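You operate a simulated robot arm through the tools that you are given. There is no shell and no other tool. Be economical: measure what you need, move in short steps, check, and stop when the job is done.

The job below is to be done with a simulated two-armed robot. You get a single attempt, and the scene is never put back.

TASK
Screw the coin pot's cap on and put it in the second drawer.
Fine: Hold the pot still with one hand while the other turns the cap home. It stands upright in the drawer; shut the drawer. Drop nothing. Set down upright: coin pot.
Where things are to end (x, y in the base frame): coin pot within 0.06 m of [0.36, -0.38].
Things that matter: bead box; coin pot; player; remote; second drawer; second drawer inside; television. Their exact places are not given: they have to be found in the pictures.

Only the result counts: the job must be done as asked and must still hold three seconds after the hand-in. Knocking over, shifting, dropping, spilling or breaking anything else fails it. Lids that push on must go on centred and level and be pressed home; caps that screw on are set level and turned clockwise until they are tight.

THE ROBOT
Two 6-joint arms with two-finger parallel grippers on one trunk, on a base that drives. Base frame: it is fixed to the floor where the robot stands at the start and does not move with it; the origin is under the middle of the robot, x ahead of it, y to its left, z up; the surface under the hand at the start is at about z = 0.84. Readings come in m, degrees, newtons and seconds.
The left shoulder is at the start at [0.06, 0.187, 1.047], the right one opposite. With the tool pointing down near the work surface each hand reaches from about 0.28 to 0.64 m from the robot's upright axis, wherever it stands, measured 20 degrees to its own side. Places, roughly: second drawer [0.4, -0.4, 0.5]; second drawer inside [0.5, -0.4, 0.5]; television [0.5, -0.4, 1.1]. Payload 1.57 kg a hand.
The tool frame of a hand sits at the grasp point between the pads (the TCP): z along the fingers, y along the line on which they close. The tips reach 0.03 m beyond it. Largest opening 0.11 m; finger width 0.024, thickness 0.012; the body of the gripper, 0.048 by 0.112 m, starts 0.078 m behind the TCP.
Orientation is told as [roll, pitch, yaw] about the base's x, y, z axes, in that order, counted from this pose: with the fingers straight down and closing along the base's y, the tool's x points along the base's -x, its y along +y and its z along -z.

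THE INTERFACE
- The arms move only by the tool send_rows. It takes "left_increments", "right_increments" or both (then of equal length, played together; a hand with none holds still); each is a list of rows, each a list of 7 numbers: the closure, from 0 (fully open) to 1 (shut), then the shift along the tool's x, y, z in mm, then the turn, a rotation vector about the tool's x, y, z in degrees. In form: [[fingers, tx, ty, tz, ax, ay, az], ...]. A call has 1 to 12 rows; each row shifts and turns the commanded pose from where the row before left it, along the tool's axes as they then stand. Rows are played at 5 a second. More than 0.05 m and 8.6 degrees between two rows, or a gripper value outside its range, and nothing of the call is played. Where a pose cannot be reached the arm comes as near as it can. A force on the tool above 40 N (or 10 N above the force at the start of the call, whichever is more), or a blocked arm, ends the call early, and 0.2 s more pass. Each finger travels about 0.153 m/s and halts on what it meets, pressing with about 39 N; the grip force reading is that of the motor and also rises with nothing between the fingers. The clock runs only during rows and for 0.2 s after the last one: add rows that do not move to give the fingers time. It gives the time, the measured TCP pose, the force on the tool (base axes), the opening and the grip force at its end, in the units of the frame above (readings bear some noise), with the torque about the TCP (base axes, N m) and any sound that the robot's microphone picked up, and new pictures: "pictures" is both (left out), scene, wrist or none (wrist: the cameras of the hands that moved).
- Cameras (640 x 400 px; columns grow to the right, rows downward): "scene" is now at [-0.0053, -0.0161, 1.5689]; the picture's right is [-0.28, -0.96, 0.00], its down [-0.89, 0.26, -0.38] and it looks along [0.36, -0.11, -0.93] (base axes); focal length 287 px, centre (320, 200). "left" rides on the left gripper at [0.07, -0.016, -0.141] in its tool frame; the picture's right is [0.23, 0.97, 0.00], its down [-0.86, 0.20, -0.48] and it looks along [-0.47, 0.11, 0.88] (tool axes); focal length 222 px, centre (320, 200). "right" rides on the right gripper at [0.07, 0.016, -0.141] in its tool frame; the picture's right is [-0.23, 0.97, 0.00], its down [-0.86, -0.20, -0.48] and it looks along [-0.47, -0.11, 0.88] (tool axes); focal length 222 px, centre (320, 200).
- slide_trunk(by): slides the trunk up (or, below 0, down) by that many m; the arms and the scene camera ride with it, the base frame stays. It gives what a move gives, with no picture.
- steer(legs): drives the robot by 1 to 6 legs, each [ahead, left, turn to the left] in m, m and degrees, along the robot's own axes; the way and the turn of a leg run together, so that a leg with both is an arc; at most 1.5 m and 180 degrees a leg. The arms and the cameras ride along, it lands a little off, and it stops where it bumps. It gives what a move gives, and a new picture of the scene camera.
- turn_head(pan, tilt): turns the head with the scene camera to pan (to the left, within 86 degrees either way) and tilt (down, from -29 to 69), counted from straight ahead of the robot. It gives what a move gives, and a new picture of the scene camera.
- probe_pixels(camera, pixels): for up to 12 pixels [column, row] of the newest picture of that camera ("zoom" is the newest enlarged one), the place [x, y, z] in the base frame of the surface seen there, good to about 0.002 m. It takes no simulated time.
- enlarge(camera, box): a new picture of the part [left, top, right, bottom] of that camera's present view, enlarged. It takes no simulated time.
- sign_off(): hands the job in; it is judged then, once.

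Keep the steps short. Do not move on a guess: measure, check each grasp and each placing, and mend mistakes. In all there are 80 turns and 260 pictures (those below and enlarged ones count). Leave the grippers open and the arms clear of the work at the hand-in unless told otherwise, and finish with a single line.

The tools are called after "Emit:" as a command line: name --argument value ..., lists and objects as JSON in quotes. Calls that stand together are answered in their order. send_rows: Moves the arms, as the interface text tells. Its arguments: {"type":"object","properties":{"left_increments":{"type":"array","items":{"type":"array","items":{"type":"number"}}},"right_increments":{"type":"array","items":{"type":"array","items":{"type":"number"}}},"pictures":{"type":"string","enum":["both","scene","wrist","none"]}},"required":[]} The other tools are called the same way: slide_trunk (by) slides the trunk up or down; steer (legs) drives the base; turn_head (pan, tilt) turns the head that bears the scene camera; probe_pixels (camera, pixels) gives the place of the surface under pixels of a picture; enlarge (camera, box) takes an enlarged picture of a part of a camera's view; sign_off () hands the job in.

At the start:

```text
time_s: 0.0
left_tool_pos: [0.4414, 0.1024, 1.0905]
left_ee_rot: [0.0, 0.0, 0.1]
left_contact_force: [0.0, 0.2, -0.4]
left_moment: [-0.03, 0.01, 0.0]
left_finger_gap: 0.11
left_grasp_force: 0.1
right_tool_pos: [0.3518, -0.2047, 1.0706]
right_ee_rot: [0.1, 0.0, 0.0]
right_contact_force: [-0.2, 0.0, 0.7]
right_moment: [-0.03, 0.0, 0.02]
right_finger_gap: 0.1098
right_grasp_force: 0.1
trunk travel left (down, up): [-0.675, 0.315]
robot x, y, heading: [-0.0004, -0.0006, 0.1]
head pan, tilt: [-16.2, 67.7]
```

scene: 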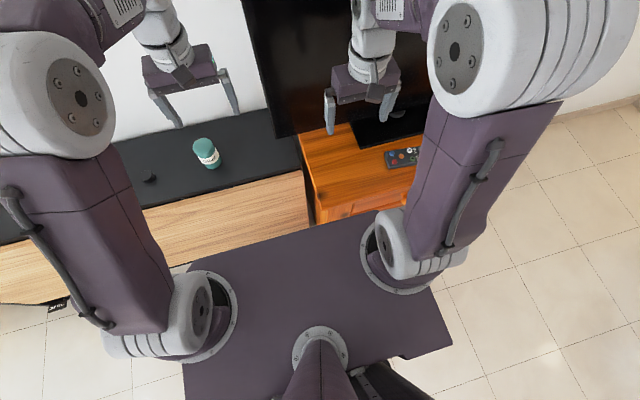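
right: 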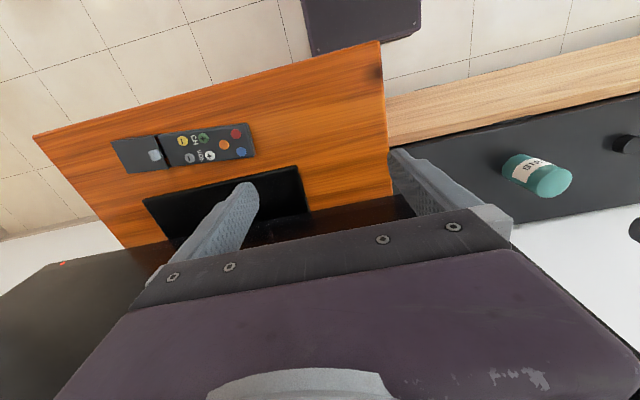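
left: 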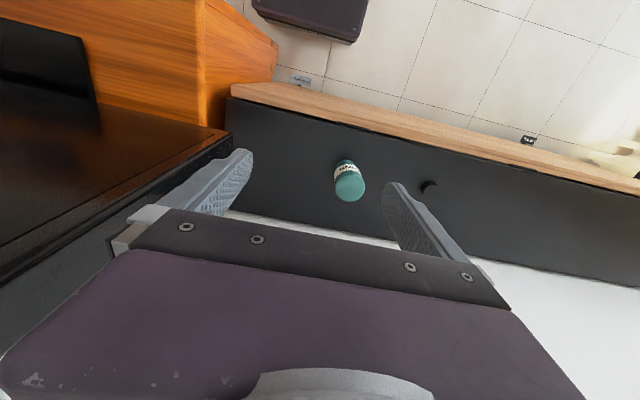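

I see a teal pot at about (206,152) in the scene and a small dark thing at (150,177), possibly the cap. I will enlarge and probe these.

Emit:
enlarge --camera "scene" --box '[110, 100, 310, 225]'

Emit:
enlarge --camera "left" --box '[280, 120, 480, 245]'

Emit:
probe_pixels --camera "scene" --pixels '[[203, 144], [209, 158], [150, 177], [180, 165], [235, 160], [402, 157], [350, 160], [345, 212], [300, 175], [270, 190]]'

Emit:
probe_pixels --camera "left" --pixels '[[350, 188], [344, 163], [428, 187], [300, 150], [235, 30], [260, 60], [213, 120], [290, 90]]'

```text
3.20 times, centred on (210, 162) of scene
```

zoom: 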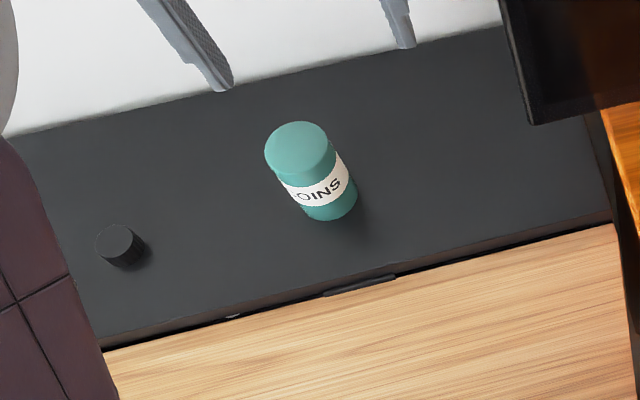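

```text
3.20 times, centred on (380, 182) of left
```

zoom: 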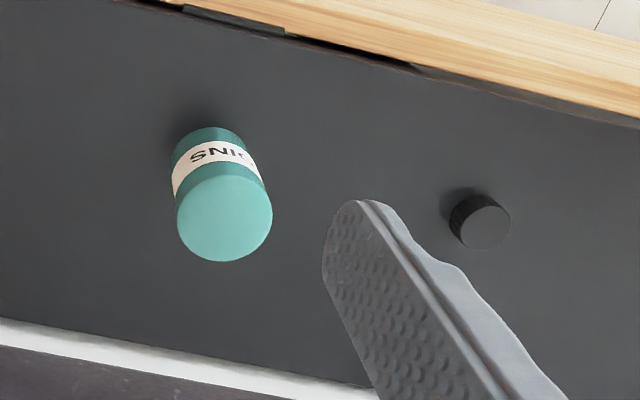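

```text
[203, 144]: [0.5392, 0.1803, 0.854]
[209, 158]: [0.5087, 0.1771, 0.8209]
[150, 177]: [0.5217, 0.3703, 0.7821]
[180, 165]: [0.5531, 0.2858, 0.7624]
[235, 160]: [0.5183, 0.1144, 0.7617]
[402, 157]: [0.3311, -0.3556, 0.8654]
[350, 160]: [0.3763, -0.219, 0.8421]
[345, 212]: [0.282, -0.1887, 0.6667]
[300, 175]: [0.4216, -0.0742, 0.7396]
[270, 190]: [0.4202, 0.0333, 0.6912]
```

```text
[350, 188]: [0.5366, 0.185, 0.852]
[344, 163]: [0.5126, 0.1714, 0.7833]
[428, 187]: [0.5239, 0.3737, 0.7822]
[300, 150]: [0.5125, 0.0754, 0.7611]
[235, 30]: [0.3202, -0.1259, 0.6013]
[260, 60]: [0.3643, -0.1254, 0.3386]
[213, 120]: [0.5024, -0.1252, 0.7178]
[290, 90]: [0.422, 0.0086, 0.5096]
```

Pot is around [0.525,0.178], 0.092 tall; the dark knurled disc at [0.523,0.372] is probably the cap. I need a closer look at the pot's top and label.

Emit:
enlarge --camera "scene" --box '[182, 127, 230, 172]'

Emit:
enlarge --camera "right" --box '[490, 130, 640, 224]'

Emit:
enlarge --camera "scene" --box '[290, 100, 450, 230]'

```text
8.89 times, centred on (206, 150) of scene
```

zoom: 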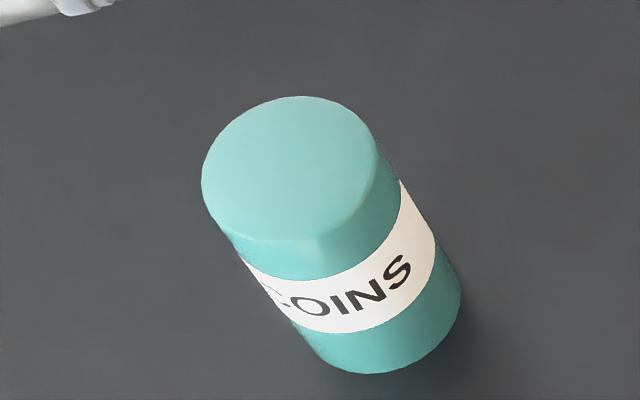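

```text
4.26 times, centred on (565, 177) of right
```

zoom: 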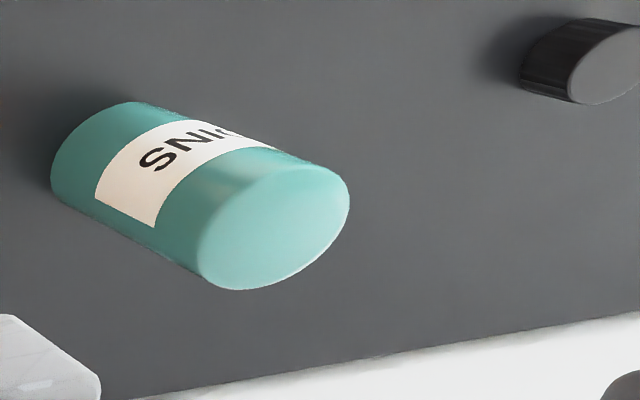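

```text
3.08 times, centred on (370, 165) of scene
```

zoom: 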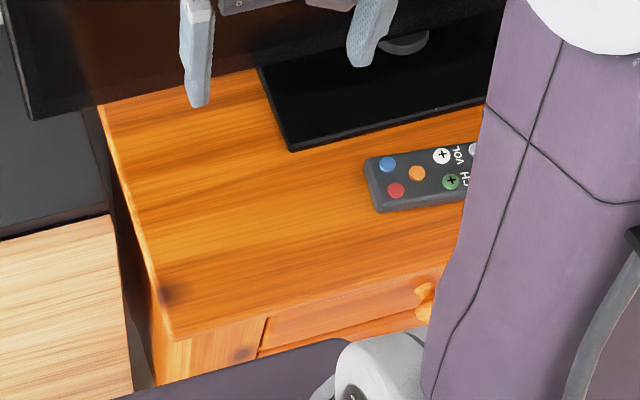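

The label is upright, so the pot stands upright with no visible neck. I will get cap and pot edge positions, then look at the cabinet.

Emit:
enlarge --camera "left" --box '[408, 170, 448, 205]'

Emit:
turn_head --pan -50 --tilt 50

```text
11.43 times, centred on (428, 188) of left
```

zoom: 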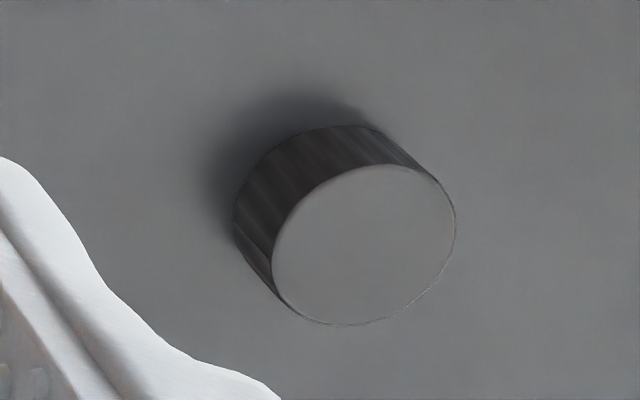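

```text
time_s: 1.0
left_tool_pos: [0.4421, 0.1023, 1.091]
left_ee_rot: [0.0, 0.0, 0.0]
left_contact_force: [-0.1, -0.3, -0.2]
left_moment: [0.0, 0.04, 0.0]
left_finger_gap: 0.1101
left_grasp_force: 0.1
right_tool_pos: [0.3516, -0.203, 1.0718]
right_ee_rot: [0.0, 0.0, 0.0]
right_contact_force: [0.1, -0.2, 0.4]
right_moment: [-0.01, -0.03, -0.01]
right_finger_gap: 0.1097
right_grasp_force: 0.0
trunk travel left (down, up): [-0.675, 0.315]
robot x, y, heading: [0.0017, -0.0008, -0.2]
head pan, tilt: [-50.0, 50.0]
```

scene: 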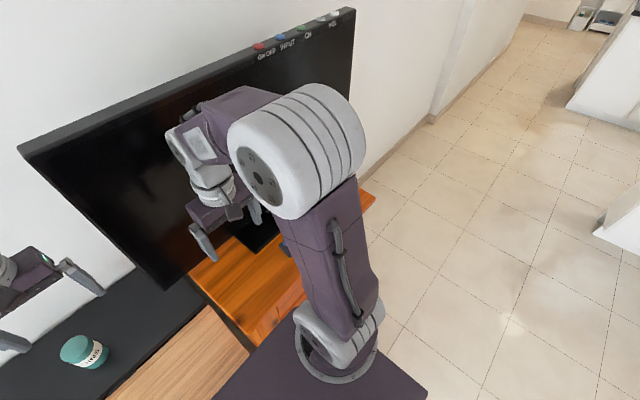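

Cap is small. I will probe its edges and the pot's edges in the left wrist view.

Emit:
probe_pixels --camera "left" --pixels '[[426, 189], [430, 188], [435, 188], [430, 183], [429, 195], [427, 195]]'

Emit:
enlarge --camera "left" --box '[328, 155, 372, 205]'

Emit:
probe_pixels --camera "left" --pixels '[[338, 188], [362, 186], [350, 177], [351, 199], [350, 188]]'

```text
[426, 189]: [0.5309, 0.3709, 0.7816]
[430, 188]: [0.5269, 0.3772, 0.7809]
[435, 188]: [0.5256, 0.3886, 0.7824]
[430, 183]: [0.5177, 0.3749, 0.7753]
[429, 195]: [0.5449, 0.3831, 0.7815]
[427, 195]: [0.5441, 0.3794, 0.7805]
```

```text
8.00 times, centred on (350, 180) of left
```

zoom: 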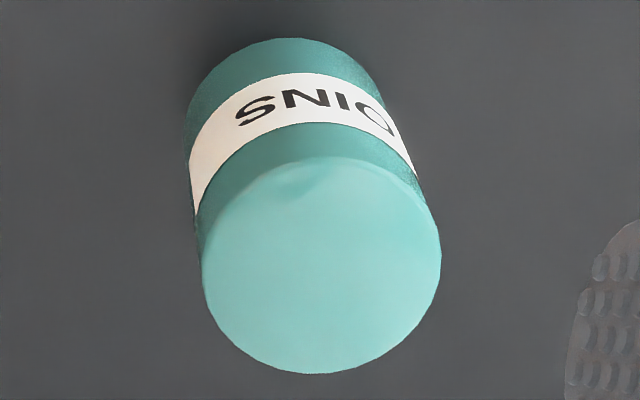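

```text
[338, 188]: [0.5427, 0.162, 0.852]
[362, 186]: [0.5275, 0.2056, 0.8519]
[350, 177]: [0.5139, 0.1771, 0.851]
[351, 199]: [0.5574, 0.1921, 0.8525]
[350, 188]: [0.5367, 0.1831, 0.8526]
```

Pot top centre ≈ (0.536,0.184), radius 0.024; cap ≈ (0.53,0.378), radius ~0.016. Now I back up to see the cabinet front.

Emit:
steer --legs '[[-0.5, 0, 0]]'

Emit:
turn_head --pan -15 --tilt 50

```text
time_s: 4.0
left_tool_pos: [-0.073, 0.1042, 1.0901]
left_ee_rot: [0.0, 0.0, 0.5]
left_contact_force: [-0.3, -0.2, 0.4]
left_moment: [0.0, 0.01, -0.01]
left_finger_gap: 0.1099
left_grasp_force: 0.1
right_tool_pos: [-0.161, -0.2011, 1.0696]
right_ee_rot: [0.0, 0.0, 0.4]
right_contact_force: [-0.5, 0.2, 0.2]
right_moment: [0.01, 0.01, 0.0]
right_finger_gap: 0.1099
right_grasp_force: 0.1
trunk travel left (down, up): [-0.675, 0.315]
robot x, y, heading: [-0.5097, -0.0018, 0.4]
head pan, tilt: [-50.0, 50.0]
```

scene: 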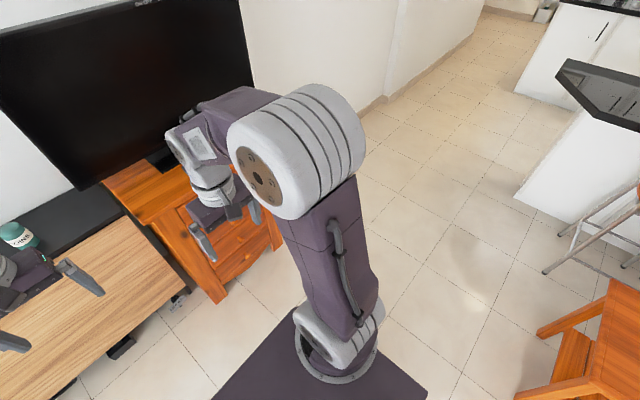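

```text
time_s: 5.0
left_tool_pos: [-0.0726, 0.103, 1.0921]
left_ee_rot: [0.0, -0.1, 0.5]
left_contact_force: [0.7, 1.0, -0.5]
left_moment: [0.0, 0.01, 0.0]
left_finger_gap: 0.1101
left_grasp_force: 0.0
right_tool_pos: [-0.1576, -0.202, 1.0699]
right_ee_rot: [0.0, 0.1, 0.5]
right_contact_force: [-0.7, 0.6, -0.5]
right_moment: [0.01, 0.0, 0.02]
right_finger_gap: 0.1098
right_grasp_force: 0.0
trunk travel left (down, up): [-0.675, 0.315]
robot x, y, heading: [-0.5124, -0.0033, 0.4]
head pan, tilt: [-15.0, 50.0]
```

scene: 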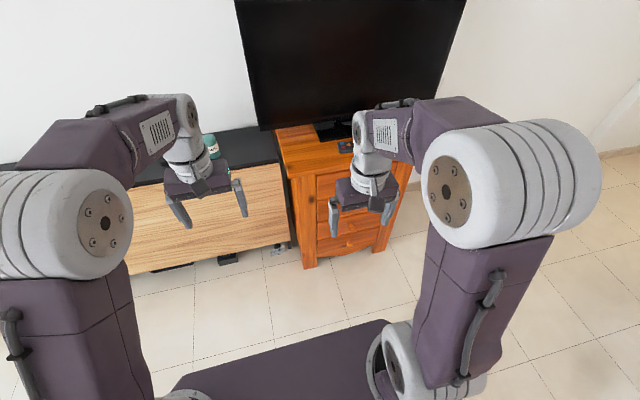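

I see the cabinet with a column of drawers at (345,210). I will enlarge it.

Emit:
enlarge --camera "scene" --box '[270, 120, 430, 275]'

Emit:
probe_pixels --camera "scene" --pixels '[[320, 178], [335, 180], [322, 203], [325, 225], [320, 245], [370, 238], [350, 243], [302, 265], [290, 178], [303, 220], [390, 200]]'

```text
2.58 times, centred on (350, 198) of scene
```

zoom: 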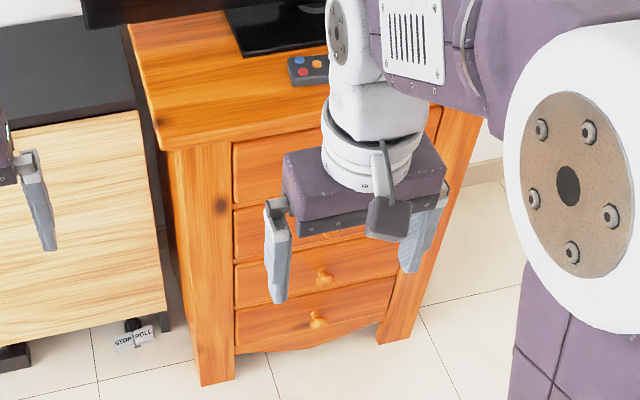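

```text
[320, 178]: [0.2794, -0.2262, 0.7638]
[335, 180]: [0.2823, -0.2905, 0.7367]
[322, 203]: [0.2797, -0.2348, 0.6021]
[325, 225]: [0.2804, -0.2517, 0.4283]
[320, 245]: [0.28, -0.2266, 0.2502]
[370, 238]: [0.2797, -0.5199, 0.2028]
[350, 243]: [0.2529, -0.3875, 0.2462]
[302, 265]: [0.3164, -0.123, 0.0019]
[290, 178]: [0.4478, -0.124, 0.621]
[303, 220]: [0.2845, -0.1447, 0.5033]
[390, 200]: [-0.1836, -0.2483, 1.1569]
```

The cabinet has four drawers at front x=0.28, with knobs at y≈-0.386. First the pot: I drive left 0.25 and forward 0.5 so both hands reach it.

Emit:
steer --legs '[[0, 0.25, 0], [0.5, 0, 0]]'

Emit:
turn_head --pan 0 --tilt 58

```text
time_s: 9.3
left_tool_pos: [0.4203, 0.3522, 1.0912]
left_ee_rot: [0.0, 0.1, 0.1]
left_contact_force: [0.6, -0.3, -1.0]
left_moment: [0.01, 0.01, -0.01]
left_finger_gap: 0.1103
left_grasp_force: 0.1
right_tool_pos: [0.3313, 0.0458, 1.0704]
right_ee_rot: [0.0, 0.0, 0.3]
right_contact_force: [0.6, -0.8, 0.4]
right_moment: [0.02, 0.01, 0.0]
right_finger_gap: 0.11
right_grasp_force: 0.1
trunk travel left (down, up): [-0.675, 0.315]
robot x, y, heading: [-0.0233, 0.2485, 0.2]
head pan, tilt: [-15.0, 50.0]
```

scene: 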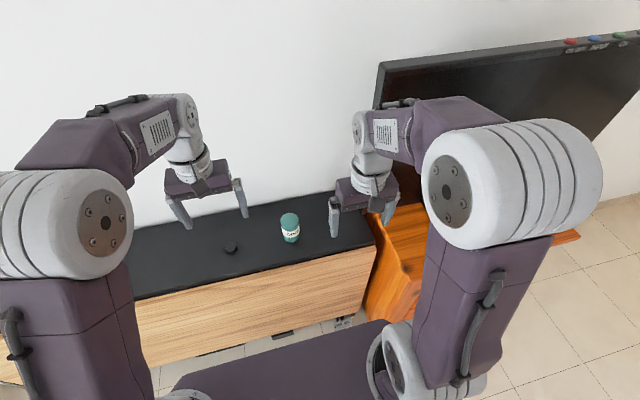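

```text
time_s: 10.1
left_tool_pos: [0.4208, 0.3527, 1.0916]
left_ee_rot: [0.1, 0.0, 0.4]
left_contact_force: [-1.4, -0.8, 0.3]
left_moment: [0.01, 0.0, 0.02]
left_finger_gap: 0.11
left_grasp_force: 0.1
right_tool_pos: [0.3322, 0.0465, 1.0693]
right_ee_rot: [0.0, 0.0, 0.4]
right_contact_force: [1.2, -0.4, 0.3]
right_moment: [0.0, 0.02, -0.04]
right_finger_gap: 0.11
right_grasp_force: 0.2
trunk travel left (down, up): [-0.675, 0.315]
robot x, y, heading: [-0.0242, 0.2492, 0.3]
head pan, tilt: [0.0, 58.0]
```

scene: 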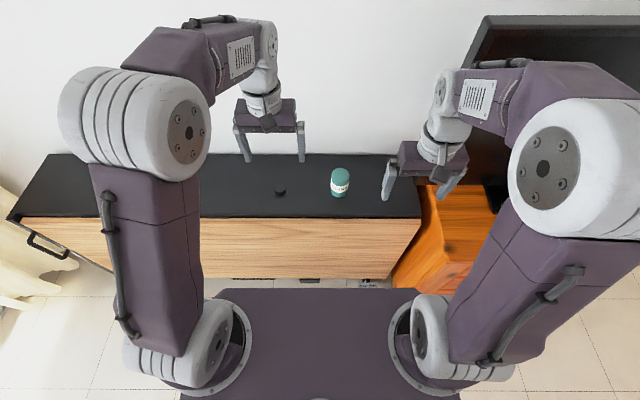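

The view is clear: pot at (340,183), cap at (280,191). I re-measure both, and start tilting the right hand to point forward (pitch -60) while bringing it to y=0.184, still high.

Emit:
probe_pixels --camera "scene" --pixels '[[340, 174], [340, 190], [280, 190], [280, 193], [340, 212], [310, 205], [380, 205]]'

Emit:
send_rows --right_increments '[[0, -10, 17, 0, 0, -7.5, 0], [0, -10, 17, 0, 0, -7.5, 0], [0, -10, 17, 0, 0, -7.5, 0], [0, -10, 17, 0, 0, -7.5, 0], [0, -5, 17, 5, 0, -7.5, 0], [0, -5, 17, 5, 0, -7.5, 0], [0, 0, 17, 5, 0, -7.5, 0], [0, 0, 17, 5, 0, -7.5, 0], [0, 0, 0, 0, 0, 0, 0]]'

```text
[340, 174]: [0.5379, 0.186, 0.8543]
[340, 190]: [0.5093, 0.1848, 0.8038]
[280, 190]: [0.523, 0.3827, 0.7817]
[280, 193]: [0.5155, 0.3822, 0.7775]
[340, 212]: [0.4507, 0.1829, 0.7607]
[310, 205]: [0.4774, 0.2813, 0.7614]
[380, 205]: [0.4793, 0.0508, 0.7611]
```

```text
time_s: 12.1
left_tool_pos: [0.4182, 0.3522, 1.0893]
left_ee_rot: [-0.1, 0.0, 0.4]
left_contact_force: [-0.1, 0.0, -0.6]
left_moment: [0.03, -0.05, -0.02]
left_finger_gap: 0.1101
left_grasp_force: 0.1
right_tool_pos: [0.4094, 0.1684, 1.0781]
right_ee_rot: [-2.8, -54.2, 1.3]
right_contact_force: [0.1, 0.1, 0.7]
right_moment: [-0.01, 0.0, -0.01]
right_finger_gap: 0.1102
right_grasp_force: 0.0
right hand out of reach, approached as far as the arm can: row 5, 6, 7, 8
trunk travel left (down, up): [-0.675, 0.315]
robot x, y, heading: [-0.0212, 0.251, 0.5]
head pan, tilt: [0.0, 58.0]
```

scene: 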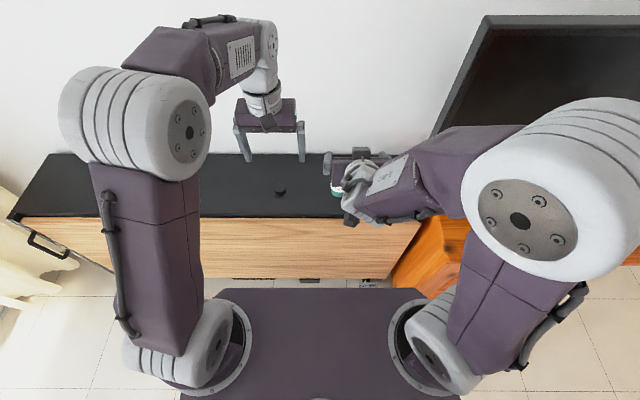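
right: 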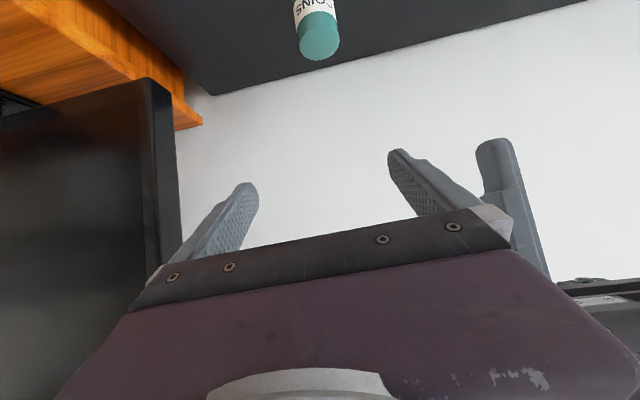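

The right arm stopped near pitch -54, cramped close to its shoulder. I lower it straight down 0.2 m, staying at x≈0.41, short of the pot.

Emit:
send_rows --right_increments '[[0, 32.4, 0, 23.4, 0, 0, 0], [0, 32.4, 0, 23.4, 0, 0, 0], [0, 32.4, 0, 23.4, 0, 0, 0], [0, 32.4, 0, 23.4, 0, 0, 0], [0, 32.4, 0, 23.4, 0, 0, 0], [0, 0, 0, 0, 0, 0, 0]]'

```text
time_s: 13.5
left_tool_pos: [0.4185, 0.3526, 1.0908]
left_ee_rot: [0.0, 0.0, 0.3]
left_contact_force: [-0.5, 0.0, -1.0]
left_moment: [0.0, -0.06, -0.01]
left_finger_gap: 0.11
left_grasp_force: 0.2
right_tool_pos: [0.4497, 0.1952, 0.9633]
right_ee_rot: [-3.7, -53.8, 1.9]
right_contact_force: [0.1, -0.8, -0.1]
right_moment: [0.0, 0.0, -0.01]
right_finger_gap: 0.1101
right_grasp_force: 0.1
right hand out of reach, approached as far as the arm can: row 1, 3, 4, 5
trunk travel left (down, up): [-0.675, 0.315]
robot x, y, heading: [-0.0245, 0.2472, 0.3]
head pan, tilt: [0.0, 58.0]
```

scene: 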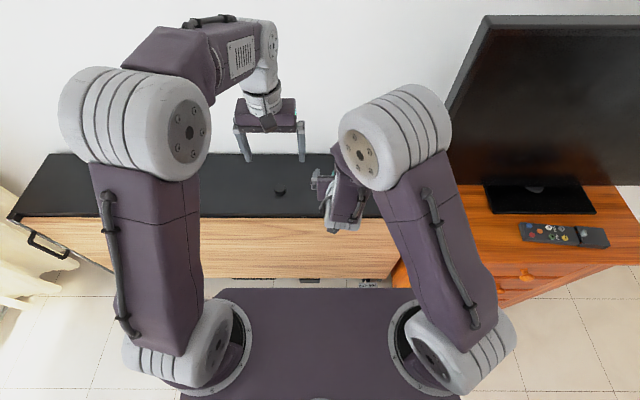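
right: 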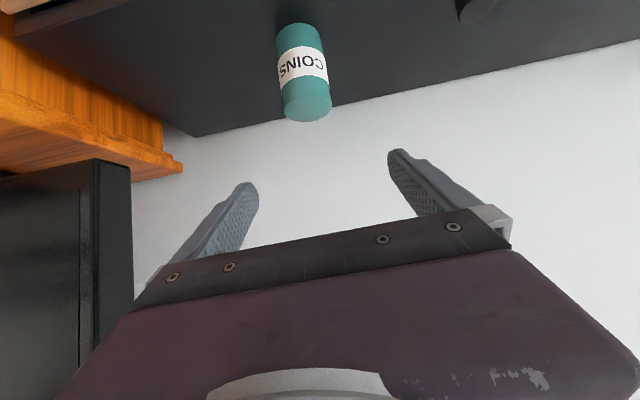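

The straight-ahead approach folds the arm too much. A 45° diagonal approach from the front right suits the right arm better, so I yaw the hand left by 45° and shift it 9 cm to the right, still above the pot's height. I also measure the TV edge.

Emit:
probe_pixels --camera "scene" --pixels '[[470, 70], [455, 140], [484, 30], [470, 175], [530, 24]]'

Emit:
send_rows --right_increments '[[0, 0.3, -15, -0.4, -6.1, 0, -4.4], [0, 1.5, -14.8, -2, -6.1, 0, -4.4], [0, 2.6, -14.3, -3.5, -6.1, 0, -4.4], [0, 3.6, -13.6, -5, -6.1, 0, -4.4], [0, 4.7, -12.7, -6.4, -6.1, 0, -4.4], [0, 5.6, -11.6, -7.7, -6.1, 0, -4.4], [0, 0, 0, 0, 0, 0, 0]]'

```text
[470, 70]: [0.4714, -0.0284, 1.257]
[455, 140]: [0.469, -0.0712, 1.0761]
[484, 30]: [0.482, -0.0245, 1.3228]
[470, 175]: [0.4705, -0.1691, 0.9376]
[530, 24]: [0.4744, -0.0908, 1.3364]
```

```text
time_s: 15.1
left_tool_pos: [0.4206, 0.3513, 1.0914]
left_ee_rot: [0.0, 0.0, 0.4]
left_contact_force: [1.0, -0.6, -0.7]
left_moment: [0.01, 0.01, -0.02]
left_finger_gap: 0.1099
left_grasp_force: 0.1
right_tool_pos: [0.3141, 0.3647, 1.023]
right_ee_rot: [-3.4, -52.8, 45.8]
right_contact_force: [-0.1, -0.3, -1.0]
right_moment: [-0.02, 0.02, -0.01]
right_finger_gap: 0.1098
right_grasp_force: 0.0
right hand out of reach, approached as far as the arm can: row 1, 2, 3, 4, 5, 6
trunk travel left (down, up): [-0.675, 0.315]
robot x, y, heading: [-0.0197, 0.2479, 0.4]
head pan, tilt: [0.0, 58.0]
```

scene: 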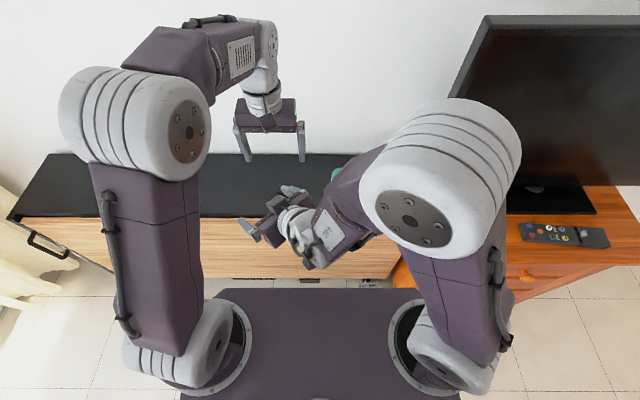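
right: 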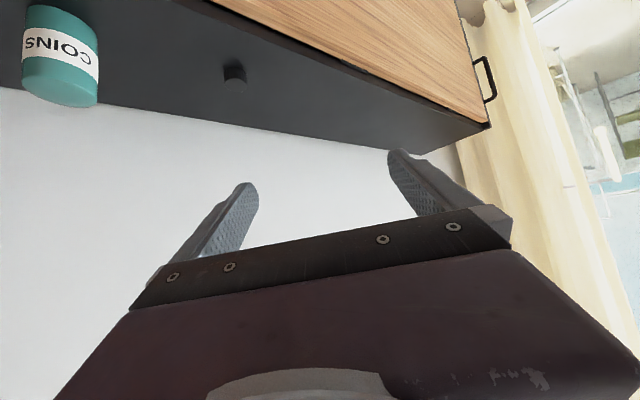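

The right arm was pushed to the inner edge of its workspace. Standing further right would serve both arms better. First I pull the right hand back to the right at the same height.

Emit:
send_rows --right_increments '[[0, 12.2, -35.4, -16.2, 0, 0, 0], [0, 12.2, -35.4, -16.2, 0, 0, 0], [0, 12.2, -35.4, -16.2, 0, 0, 0], [0, 12.2, -35.4, -16.2, 0, 0, 0], [0, 12.2, -35.4, -16.2, 0, 0, 0], [0, 12.2, -35.4, -16.2, 0, 0, 0], [0, 12.2, -35.4, -16.2, 0, 0, 0], [0, 0, 0, 0, 0, 0, 0]]' --pictures "scene"

```text
time_s: 16.9
left_tool_pos: [0.4198, 0.3529, 1.0916]
left_ee_rot: [0.1, -0.1, 0.3]
left_contact_force: [-0.5, -0.9, 0.1]
left_moment: [0.0, -0.03, -0.03]
left_finger_gap: 0.1099
left_grasp_force: 0.2
right_tool_pos: [0.3074, 0.3706, 1.0364]
right_ee_rot: [-2.1, -52.9, 45.6]
right_contact_force: [0.0, 0.2, -0.5]
right_moment: [-0.02, -0.01, 0.01]
right_finger_gap: 0.1098
right_grasp_force: 0.0
right hand out of reach, approached as far as the arm can: row 1, 2, 3, 4, 5, 6, 7
trunk travel left (down, up): [-0.675, 0.315]
robot x, y, heading: [-0.0154, 0.249, 0.2]
head pan, tilt: [0.0, 58.0]
```

scene: 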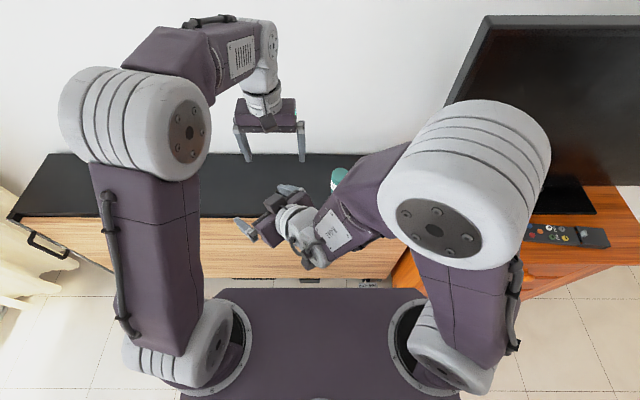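

The right arm is stuck in a poor branch. I move the left hand 12 cm left for clearance while unpitching the right hand in small steps.

Emit:
send_rows --left_increments '[[0, 0, 30, 0, 0, 0, 0], [0, 0, 30, 0, 0, 0, 0], [0, 0, 30, 0, 0, 0, 0], [0, 0, 30, 0, 0, 0, 0], [0, 0, 0, 0, 0, 0, 0]]' --right_increments '[[0, 0, 0, 0, 0, 0, 0], [0, 0, 0, 0, 0, 0, 0], [0, 0, 0, 0, 0, 8, 0], [0, 0, 0, 0, 0, 8, 0], [0, 0, 0, 0, 0, 8, 0]]' --pictures "scene"

```text
time_s: 18.1
left_tool_pos: [0.4205, 0.4725, 1.0897]
left_ee_rot: [-0.1, -0.1, 0.3]
left_contact_force: [1.0, -0.3, -0.2]
left_moment: [0.01, 0.0, 0.04]
left_finger_gap: 0.1102
left_grasp_force: 0.1
right_tool_pos: [0.3208, 0.36, 1.035]
right_ee_rot: [-5.0, -37.1, 45.2]
right_contact_force: [-0.5, -0.3, 0.7]
right_moment: [0.03, 0.03, -0.02]
right_finger_gap: 0.1098
right_grasp_force: 0.0
right hand out of reach, approached as far as the arm can: row 4, 5
trunk travel left (down, up): [-0.675, 0.315]
robot x, y, heading: [-0.0237, 0.2485, 0.3]
head pan, tilt: [0.0, 58.0]
```

scene: 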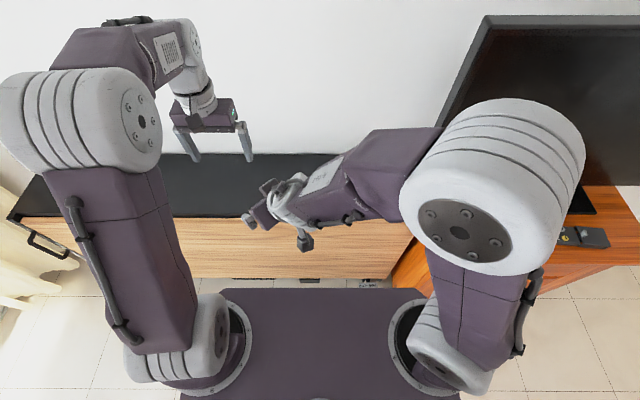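

Zero rows were accepted, so the command follows the achieved pose. I slide the hand forward-right along its own -y.

Emit:
send_rows --right_increments '[[0, 0, -30, 0, 0, 0, 0], [0, 0, -30, 0, 0, 0, 0], [0, 0, -30, 0, 0, 0, 0], [0, 0, -30, 0, 0, 0, 0], [0, 0, 0, 0, 0, 0, 0]]' --pictures "scene"

```text
time_s: 19.3
left_tool_pos: [0.4205, 0.4719, 1.0905]
left_ee_rot: [0.0, 0.1, 0.3]
left_contact_force: [-0.2, -0.5, -0.3]
left_moment: [-0.01, 0.0, -0.01]
left_finger_gap: 0.1099
left_grasp_force: 0.0
right_tool_pos: [0.381, 0.2823, 1.036]
right_ee_rot: [-4.8, -28.9, 44.5]
right_contact_force: [-0.6, 0.2, -0.1]
right_moment: [0.0, 0.01, -0.01]
right_finger_gap: 0.1099
right_grasp_force: 0.1
right hand out of reach, approached as far as the arm can: row 1, 2
trunk travel left (down, up): [-0.675, 0.315]
robot x, y, heading: [-0.0234, 0.2492, 0.1]
head pan, tilt: [0.0, 58.0]
```

scene: 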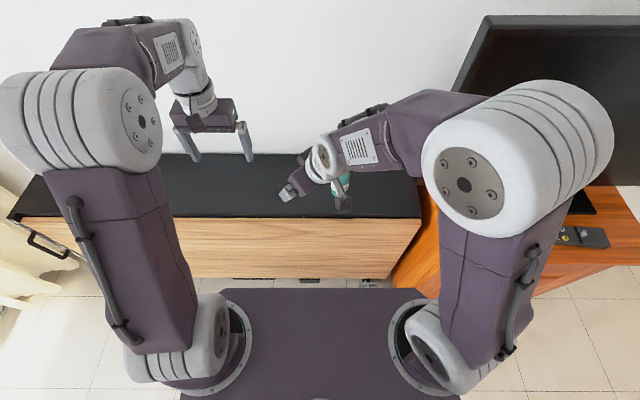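

Arm is usable again. I drive to roughly (-0.045, 0.06) so both arms work in front of their own shoulders.

Emit:
steer --legs '[[-0.02, -0.19, 0]]'

```text
time_s: 20.9
left_tool_pos: [0.4007, 0.2819, 1.091]
left_ee_rot: [0.0, -0.1, 0.2]
left_contact_force: [0.2, 0.3, 0.1]
left_moment: [0.02, -0.03, -0.02]
left_finger_gap: 0.1101
left_grasp_force: 0.1
right_tool_pos: [0.362, 0.0911, 1.0356]
right_ee_rot: [-4.7, -28.8, 44.3]
right_contact_force: [-0.2, 0.2, 0.7]
right_moment: [0.01, -0.01, 0.01]
right_finger_gap: 0.1099
right_grasp_force: 0.1
trunk travel left (down, up): [-0.675, 0.315]
robot x, y, heading: [-0.0385, 0.0584, 0.4]
head pan, tilt: [0.0, 58.0]
```

scene: 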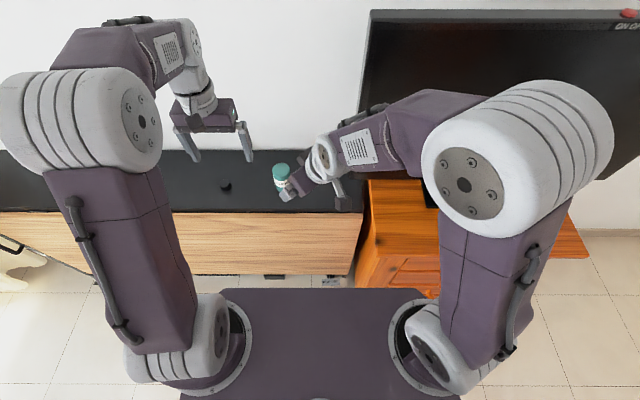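

Pot at (281,172) in view. I move the right hand down/forward to about (0.44, 0.08, 0.93), then pitch toward -60.

Emit:
send_rows --right_increments '[[0, 2, -21, 38.8, 0, 0, 0], [0, 2, -21, 38.8, 0, 0, 0], [0, 2, -21, 38.8, 0, 0, 0], [0, 0, 0, 0, 0, -7.5, 0], [0, 0, 0, 0, 0, -7.5, 0], [0, 0, 0, 0, 0, -7.5, 0], [0, 0, 0, 0, 0, -7.5, 0], [0, 0, 0, 0, 0, 0, 0]]'

```text
time_s: 22.7
left_tool_pos: [0.4003, 0.2806, 1.0906]
left_ee_rot: [0.1, -0.1, 0.2]
left_contact_force: [-0.6, 0.2, 0.0]
left_moment: [-0.02, -0.03, 0.01]
left_finger_gap: 0.11
left_grasp_force: 0.0
right_tool_pos: [0.4605, 0.0814, 0.9515]
right_ee_rot: [-2.1, -53.2, 45.2]
right_contact_force: [-0.3, -0.1, -0.9]
right_moment: [0.01, -0.05, -0.01]
right_finger_gap: 0.1098
right_grasp_force: 0.0
right hand out of reach, approached as far as the arm can: row 4, 5, 6, 7
trunk travel left (down, up): [-0.675, 0.315]
robot x, y, heading: [-0.0387, 0.0561, 0.5]
head pan, tilt: [0.0, 58.0]
```

scene: 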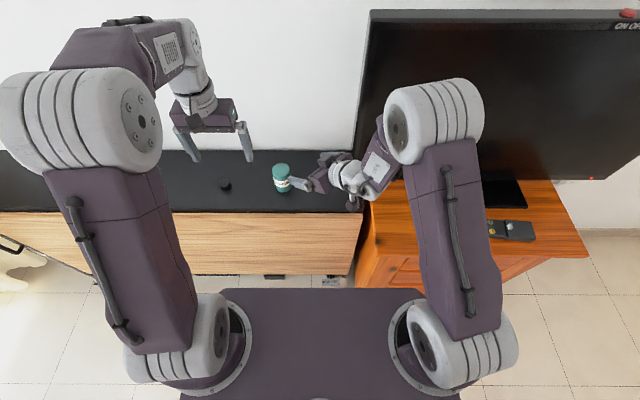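
right: 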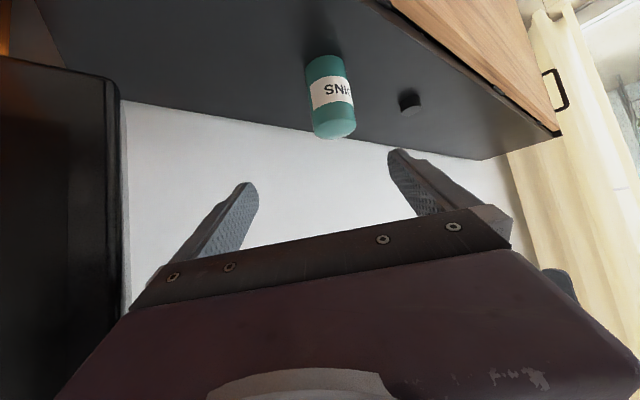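

Pitch -53 is as far as it goes; that is enough. I lower 14 cm while centring 2 cm laterally on the pot, staying behind it.

Emit:
send_rows --right_increments '[[0, 23.4, 4.7, 27.1, 0, 0, 0], [0, 23.4, 4.7, 27.1, 0, 0, 0], [0, 23.4, 4.7, 27.1, 0, 0, 0], [0, 23.4, 4.7, 27.1, 0, 0, 0], [0, 0, 0, 0, 0, 0, 0]]'

```text
time_s: 23.9
left_tool_pos: [0.4003, 0.2802, 1.0907]
left_ee_rot: [0.0, 0.0, 0.2]
left_contact_force: [-0.2, 0.4, -0.5]
left_moment: [0.01, 0.01, -0.01]
left_finger_gap: 0.11
left_grasp_force: 0.2
right_tool_pos: [0.525, 0.1134, 0.8365]
right_ee_rot: [-2.8, -53.4, 45.7]
right_contact_force: [-0.8, -0.4, -0.7]
right_moment: [0.01, -0.02, -0.01]
right_finger_gap: 0.1101
right_grasp_force: 0.2
right hand out of reach, approached as far as the arm can: row 1, 2, 3, 4
trunk travel left (down, up): [-0.675, 0.315]
robot x, y, heading: [-0.0399, 0.0582, 0.1]
head pan, tilt: [0.0, 58.0]
```

scene: 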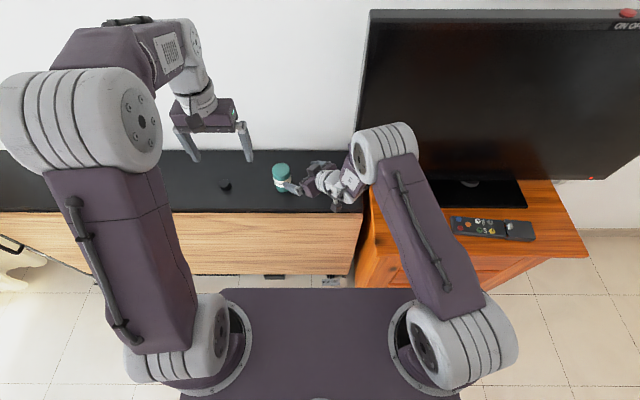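
right: 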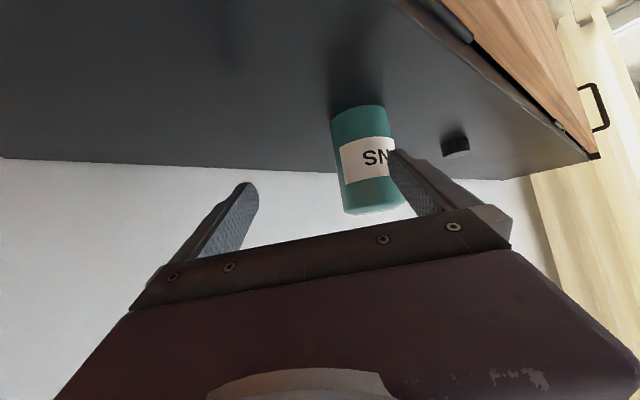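

The wrist is at its bend limit. I ease the pitch by 5° and shift 42 mm along tool +y so the pot (now at column 370, off-centre to the right) lies between the fingers.

Emit:
send_rows --right_increments '[[0, 0, 0, 0, 0, 5, 0], [0, 0, 14, 0, 0, 0, 0], [0, 0, 14, 0, 0, 0, 0], [0, 0, 14, 0, 0, 0, 0], [0, 0, 0, 0, 0, 0, 0]]' --pictures "wrist"

```text
time_s: 25.1
left_tool_pos: [0.4022, 0.2807, 1.0895]
left_ee_rot: [0.0, 0.0, 0.2]
left_contact_force: [-0.2, 0.1, -0.9]
left_moment: [0.0, 0.03, 0.04]
left_finger_gap: 0.1097
left_grasp_force: 0.1
right_tool_pos: [0.5042, 0.1434, 0.8367]
right_ee_rot: [-2.4, -48.3, 45.1]
right_contact_force: [-0.1, 0.5, -0.9]
right_moment: [0.0, 0.05, 0.0]
right_finger_gap: 0.1098
right_grasp_force: 0.1
right hand out of reach, approached as far as the arm can: row 4
trunk travel left (down, up): [-0.675, 0.315]
robot x, y, heading: [-0.0406, 0.0579, 0.1]
head pan, tilt: [0.0, 58.0]
```

right: 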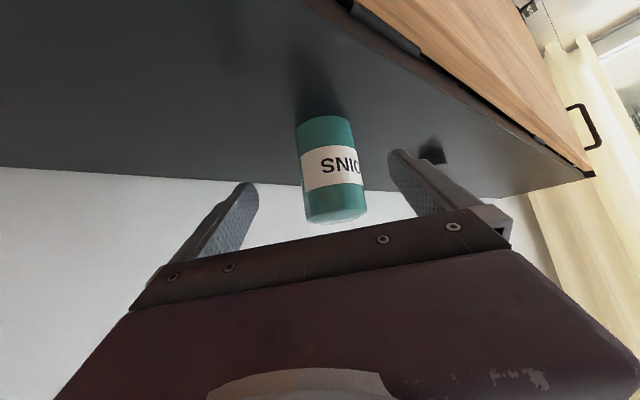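

Pot is now between the fingers. I fix the 2.4° roll and advance 53 mm, lowering 21 mm.

Emit:
send_rows --right_increments '[[0, 0, 2, 0, -2.4, 0, 0], [0, -6.6, 2, 17.8, 0, 0, 0], [0, -6.6, 2, 17.8, 0, 0, 0], [0, -6.6, 0, 17.8, 0, 0, 0], [0, 0, 0, 0, 0, 0, 0]]'

```text
time_s: 26.3
left_tool_pos: [0.4011, 0.2793, 1.0902]
left_ee_rot: [0.0, 0.0, 0.1]
left_contact_force: [0.0, 0.2, -0.4]
left_moment: [0.03, 0.0, 0.0]
left_finger_gap: 0.1102
left_grasp_force: 0.0
right_tool_pos: [0.5376, 0.185, 0.8163]
right_ee_rot: [-0.9, -48.5, 45.6]
right_contact_force: [0.5, 0.9, -0.4]
right_moment: [-0.05, 0.0, 0.0]
right_finger_gap: 0.11
right_grasp_force: 0.0
trunk travel left (down, up): [-0.675, 0.315]
robot x, y, heading: [-0.0429, 0.0596, 0.0]
head pan, tilt: [0.0, 58.0]
```

scene: 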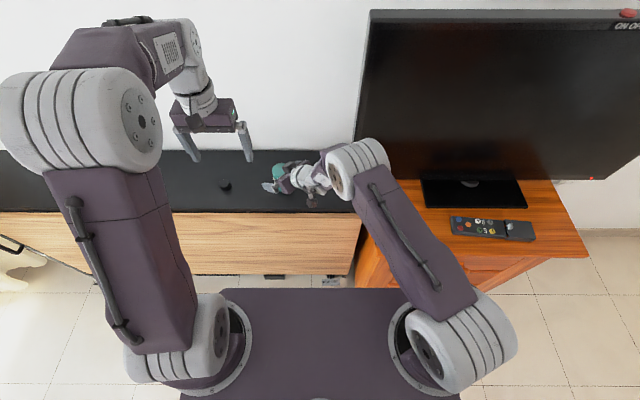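
right: 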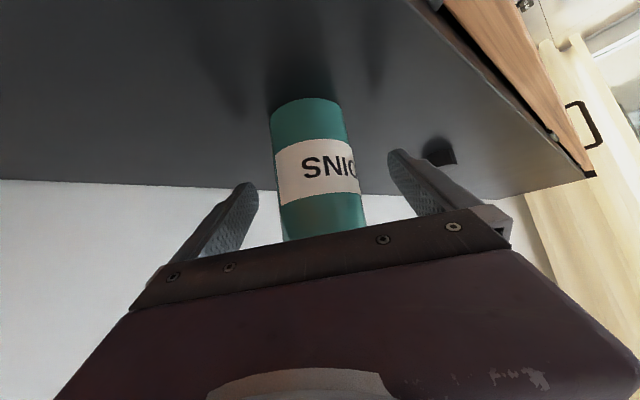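

The grasp point coincides with the pot's axis. I close the right fingers gradually.

Emit:
send_rows --right_increments '[[0.3, 0, 0, 0, 0, 0, 0], [0.45, 0, 0, 0, 0, 0, 0], [0.55, 0, 0, 0, 0, 0, 0], [0.65, 0, 0, 0, 0, 0, 0], [0.8, 0, 0, 0, 0, 0, 0], [0.8, 0, 0, 0, 0, 0, 0]]' --pictures "wrist"

Emit:
enlarge --camera "scene" --box '[200, 130, 350, 225]'

```text
time_s: 27.7
left_tool_pos: [0.4005, 0.2803, 1.0901]
left_ee_rot: [0.0, 0.0, 0.3]
left_contact_force: [0.5, 0.1, -0.1]
left_moment: [0.01, -0.02, -0.03]
left_finger_gap: 0.1101
left_grasp_force: 0.0
right_tool_pos: [0.5396, 0.186, 0.8177]
right_ee_rot: [-0.9, -48.6, 45.6]
right_contact_force: [-0.2, 0.6, 0.9]
right_moment: [0.08, 0.09, 0.01]
right_finger_gap: 0.0571
right_grasp_force: 38.7
trunk travel left (down, up): [-0.675, 0.315]
robot x, y, heading: [-0.0405, 0.0555, 0.3]
head pan, tilt: [0.0, 58.0]
```

right: 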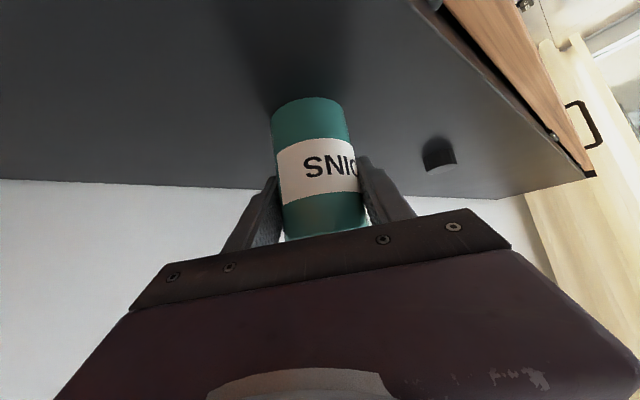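

```text
4.21 times, centred on (275, 178) of scene
```

zoom: 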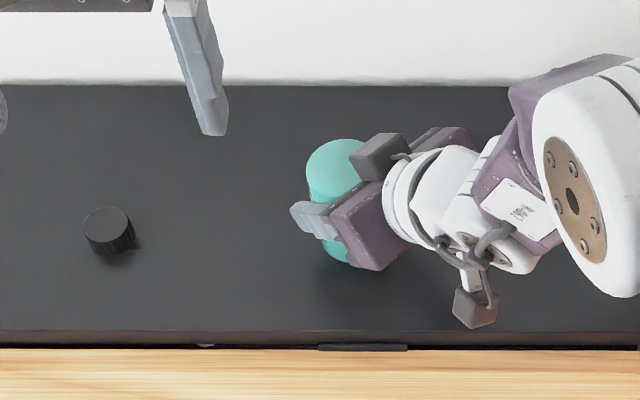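

Pot is gripped (gap 0.057, force 38.7 N). I check the heights of the right gripper parts near the pot top, before fetching the cap.

Emit:
probe_pixels --camera "zoom" --pixels '[[335, 160], [375, 145], [365, 195], [435, 135], [440, 170], [400, 160], [320, 215], [108, 218], [108, 235], [90, 222], [126, 222]]'

Emit:
enlarge --camera "left" --box '[180, 60, 480, 248]'

```text
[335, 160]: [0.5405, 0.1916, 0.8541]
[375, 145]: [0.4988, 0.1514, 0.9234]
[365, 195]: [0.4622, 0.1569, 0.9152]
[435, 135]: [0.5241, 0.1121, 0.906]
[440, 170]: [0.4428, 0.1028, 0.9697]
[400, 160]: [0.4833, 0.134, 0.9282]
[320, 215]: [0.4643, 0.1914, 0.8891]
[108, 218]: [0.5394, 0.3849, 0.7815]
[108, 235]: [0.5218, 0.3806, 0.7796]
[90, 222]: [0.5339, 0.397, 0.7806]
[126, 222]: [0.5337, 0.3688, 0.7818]
```

```text
2.13 times, centred on (330, 154) of left
```

zoom: 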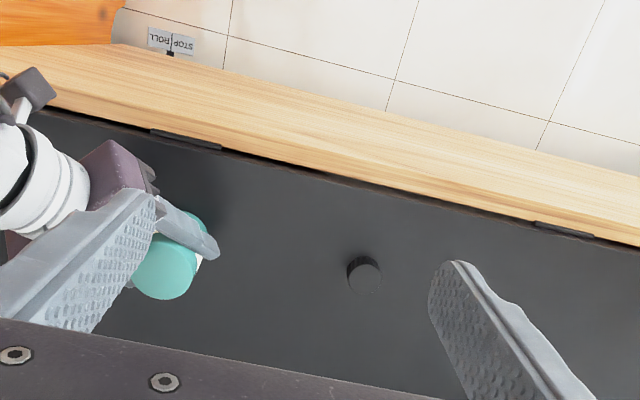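

Clearance is fine for small openings. Cap centre ≈ (0.533,0.383), top 0.7815. I move the left hand to above the cap at z≈0.90.

Emit:
send_rows --left_increments '[[0, -22, 17.2, 31.7, 0, 0, 0], [0, -22, 17.2, 31.7, 0, 0, 0], [0, -22, 17.2, 31.7, 0, 0, 0], [0, -22, 17.2, 31.7, 0, 0, 0], [0, -22, 17.2, 31.7, 0, 0, 0], [0, -22, 17.2, 31.7, 0, 0, 0], [0, 0, 0, 0, 0, 0, 0]]'

```text
time_s: 29.3
left_tool_pos: [0.5328, 0.384, 0.8977]
left_ee_rot: [0.1, 0.1, 0.2]
left_contact_force: [-0.7, 0.0, 0.3]
left_moment: [-0.01, 0.01, 0.02]
left_finger_gap: 0.1102
left_grasp_force: 0.0
right_tool_pos: [0.5376, 0.1852, 0.8156]
right_ee_rot: [-0.8, -48.6, 45.5]
right_contact_force: [0.7, 0.3, 1.9]
right_moment: [0.06, 0.1, -0.04]
right_finger_gap: 0.0569
right_grasp_force: 39.0
trunk travel left (down, up): [-0.675, 0.315]
robot x, y, heading: [-0.0402, 0.0587, 0.0]
head pan, tilt: [0.0, 58.0]
```

scene: 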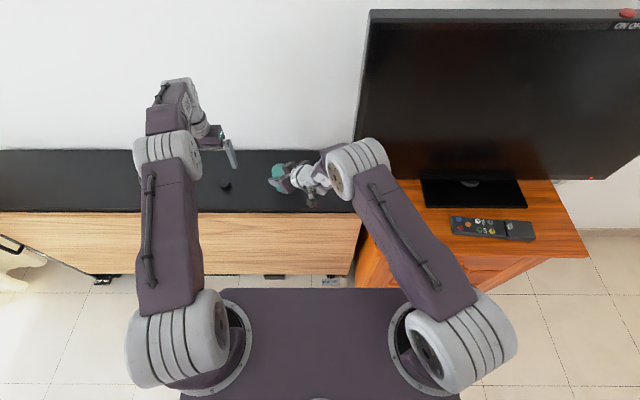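
left: 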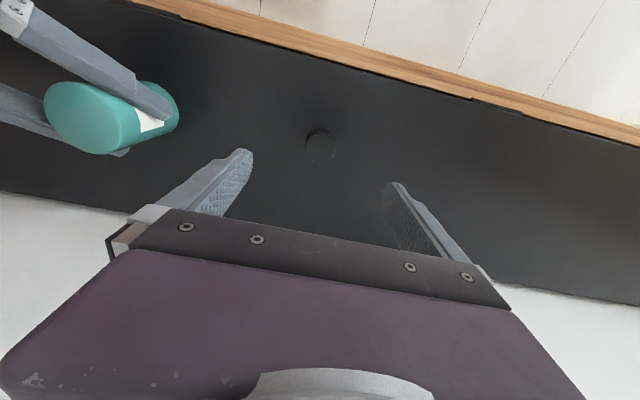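

The cap is at (320,147) in the left view. I measure its rim.

Emit:
enlarge --camera "left" --box '[288, 127, 352, 167]'

Emit:
probe_pixels --camera "left" --pixels '[[322, 150], [309, 148], [334, 150], [321, 137], [322, 161], [322, 131]]'

```text
10.00 times, centred on (320, 147) of left
```

zoom: 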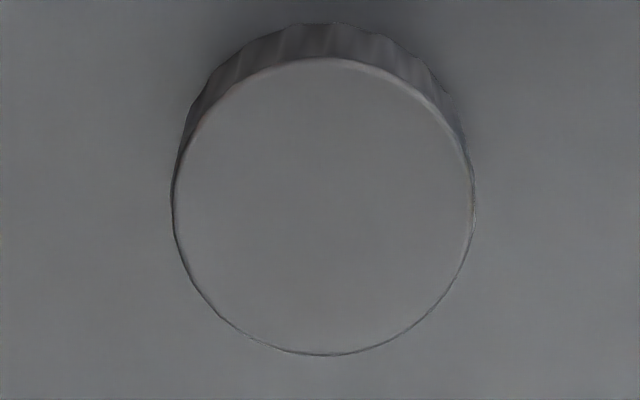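

```text
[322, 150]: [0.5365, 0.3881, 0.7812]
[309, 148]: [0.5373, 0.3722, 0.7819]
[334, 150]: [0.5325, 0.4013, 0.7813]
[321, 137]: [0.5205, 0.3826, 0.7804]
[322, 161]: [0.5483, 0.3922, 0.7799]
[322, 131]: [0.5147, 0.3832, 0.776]
```

Cap centre (0.533,0.385), diameter 0.0355; my hand is within 1 mm. I descend 100 mm (tips 5 mm above the top board).

Emit:
send_rows --left_increments '[[0.2, 0, 1, 28, 0, 0, 0], [0.3, 0, 0, 28, 0, 0, 0], [0.3, 0, 0, 25, 0, 0, 0], [0.3, 0, 0, 19, 0, 0, 0], [0.3, 0, 0, 0, 0, 0, 0]]' --pictures "wrist"

```text
time_s: 30.5
left_tool_pos: [0.5306, 0.3851, 0.7999]
left_ee_rot: [0.0, 0.1, 0.2]
left_contact_force: [0.7, -0.9, 0.2]
left_moment: [0.01, 0.01, 0.0]
left_finger_gap: 0.077
left_grasp_force: 0.0
right_tool_pos: [0.5379, 0.1861, 0.8167]
right_ee_rot: [-0.8, -48.5, 45.7]
right_contact_force: [-0.6, -0.9, 2.0]
right_moment: [0.04, 0.12, 0.02]
right_finger_gap: 0.0572
right_grasp_force: 38.8
trunk travel left (down, up): [-0.675, 0.315]
robot x, y, heading: [-0.0379, 0.0562, 0.3]
head pan, tilt: [0.0, 58.0]
```

left: 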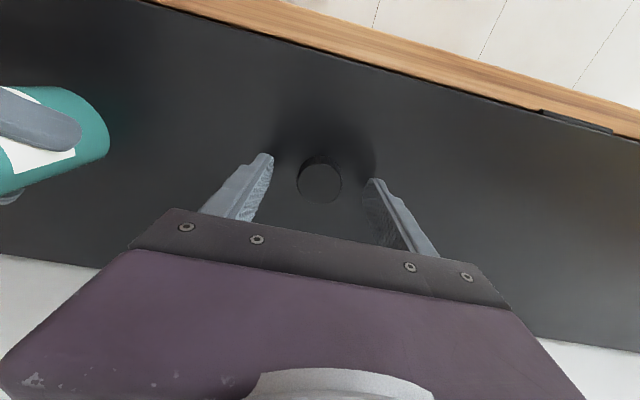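

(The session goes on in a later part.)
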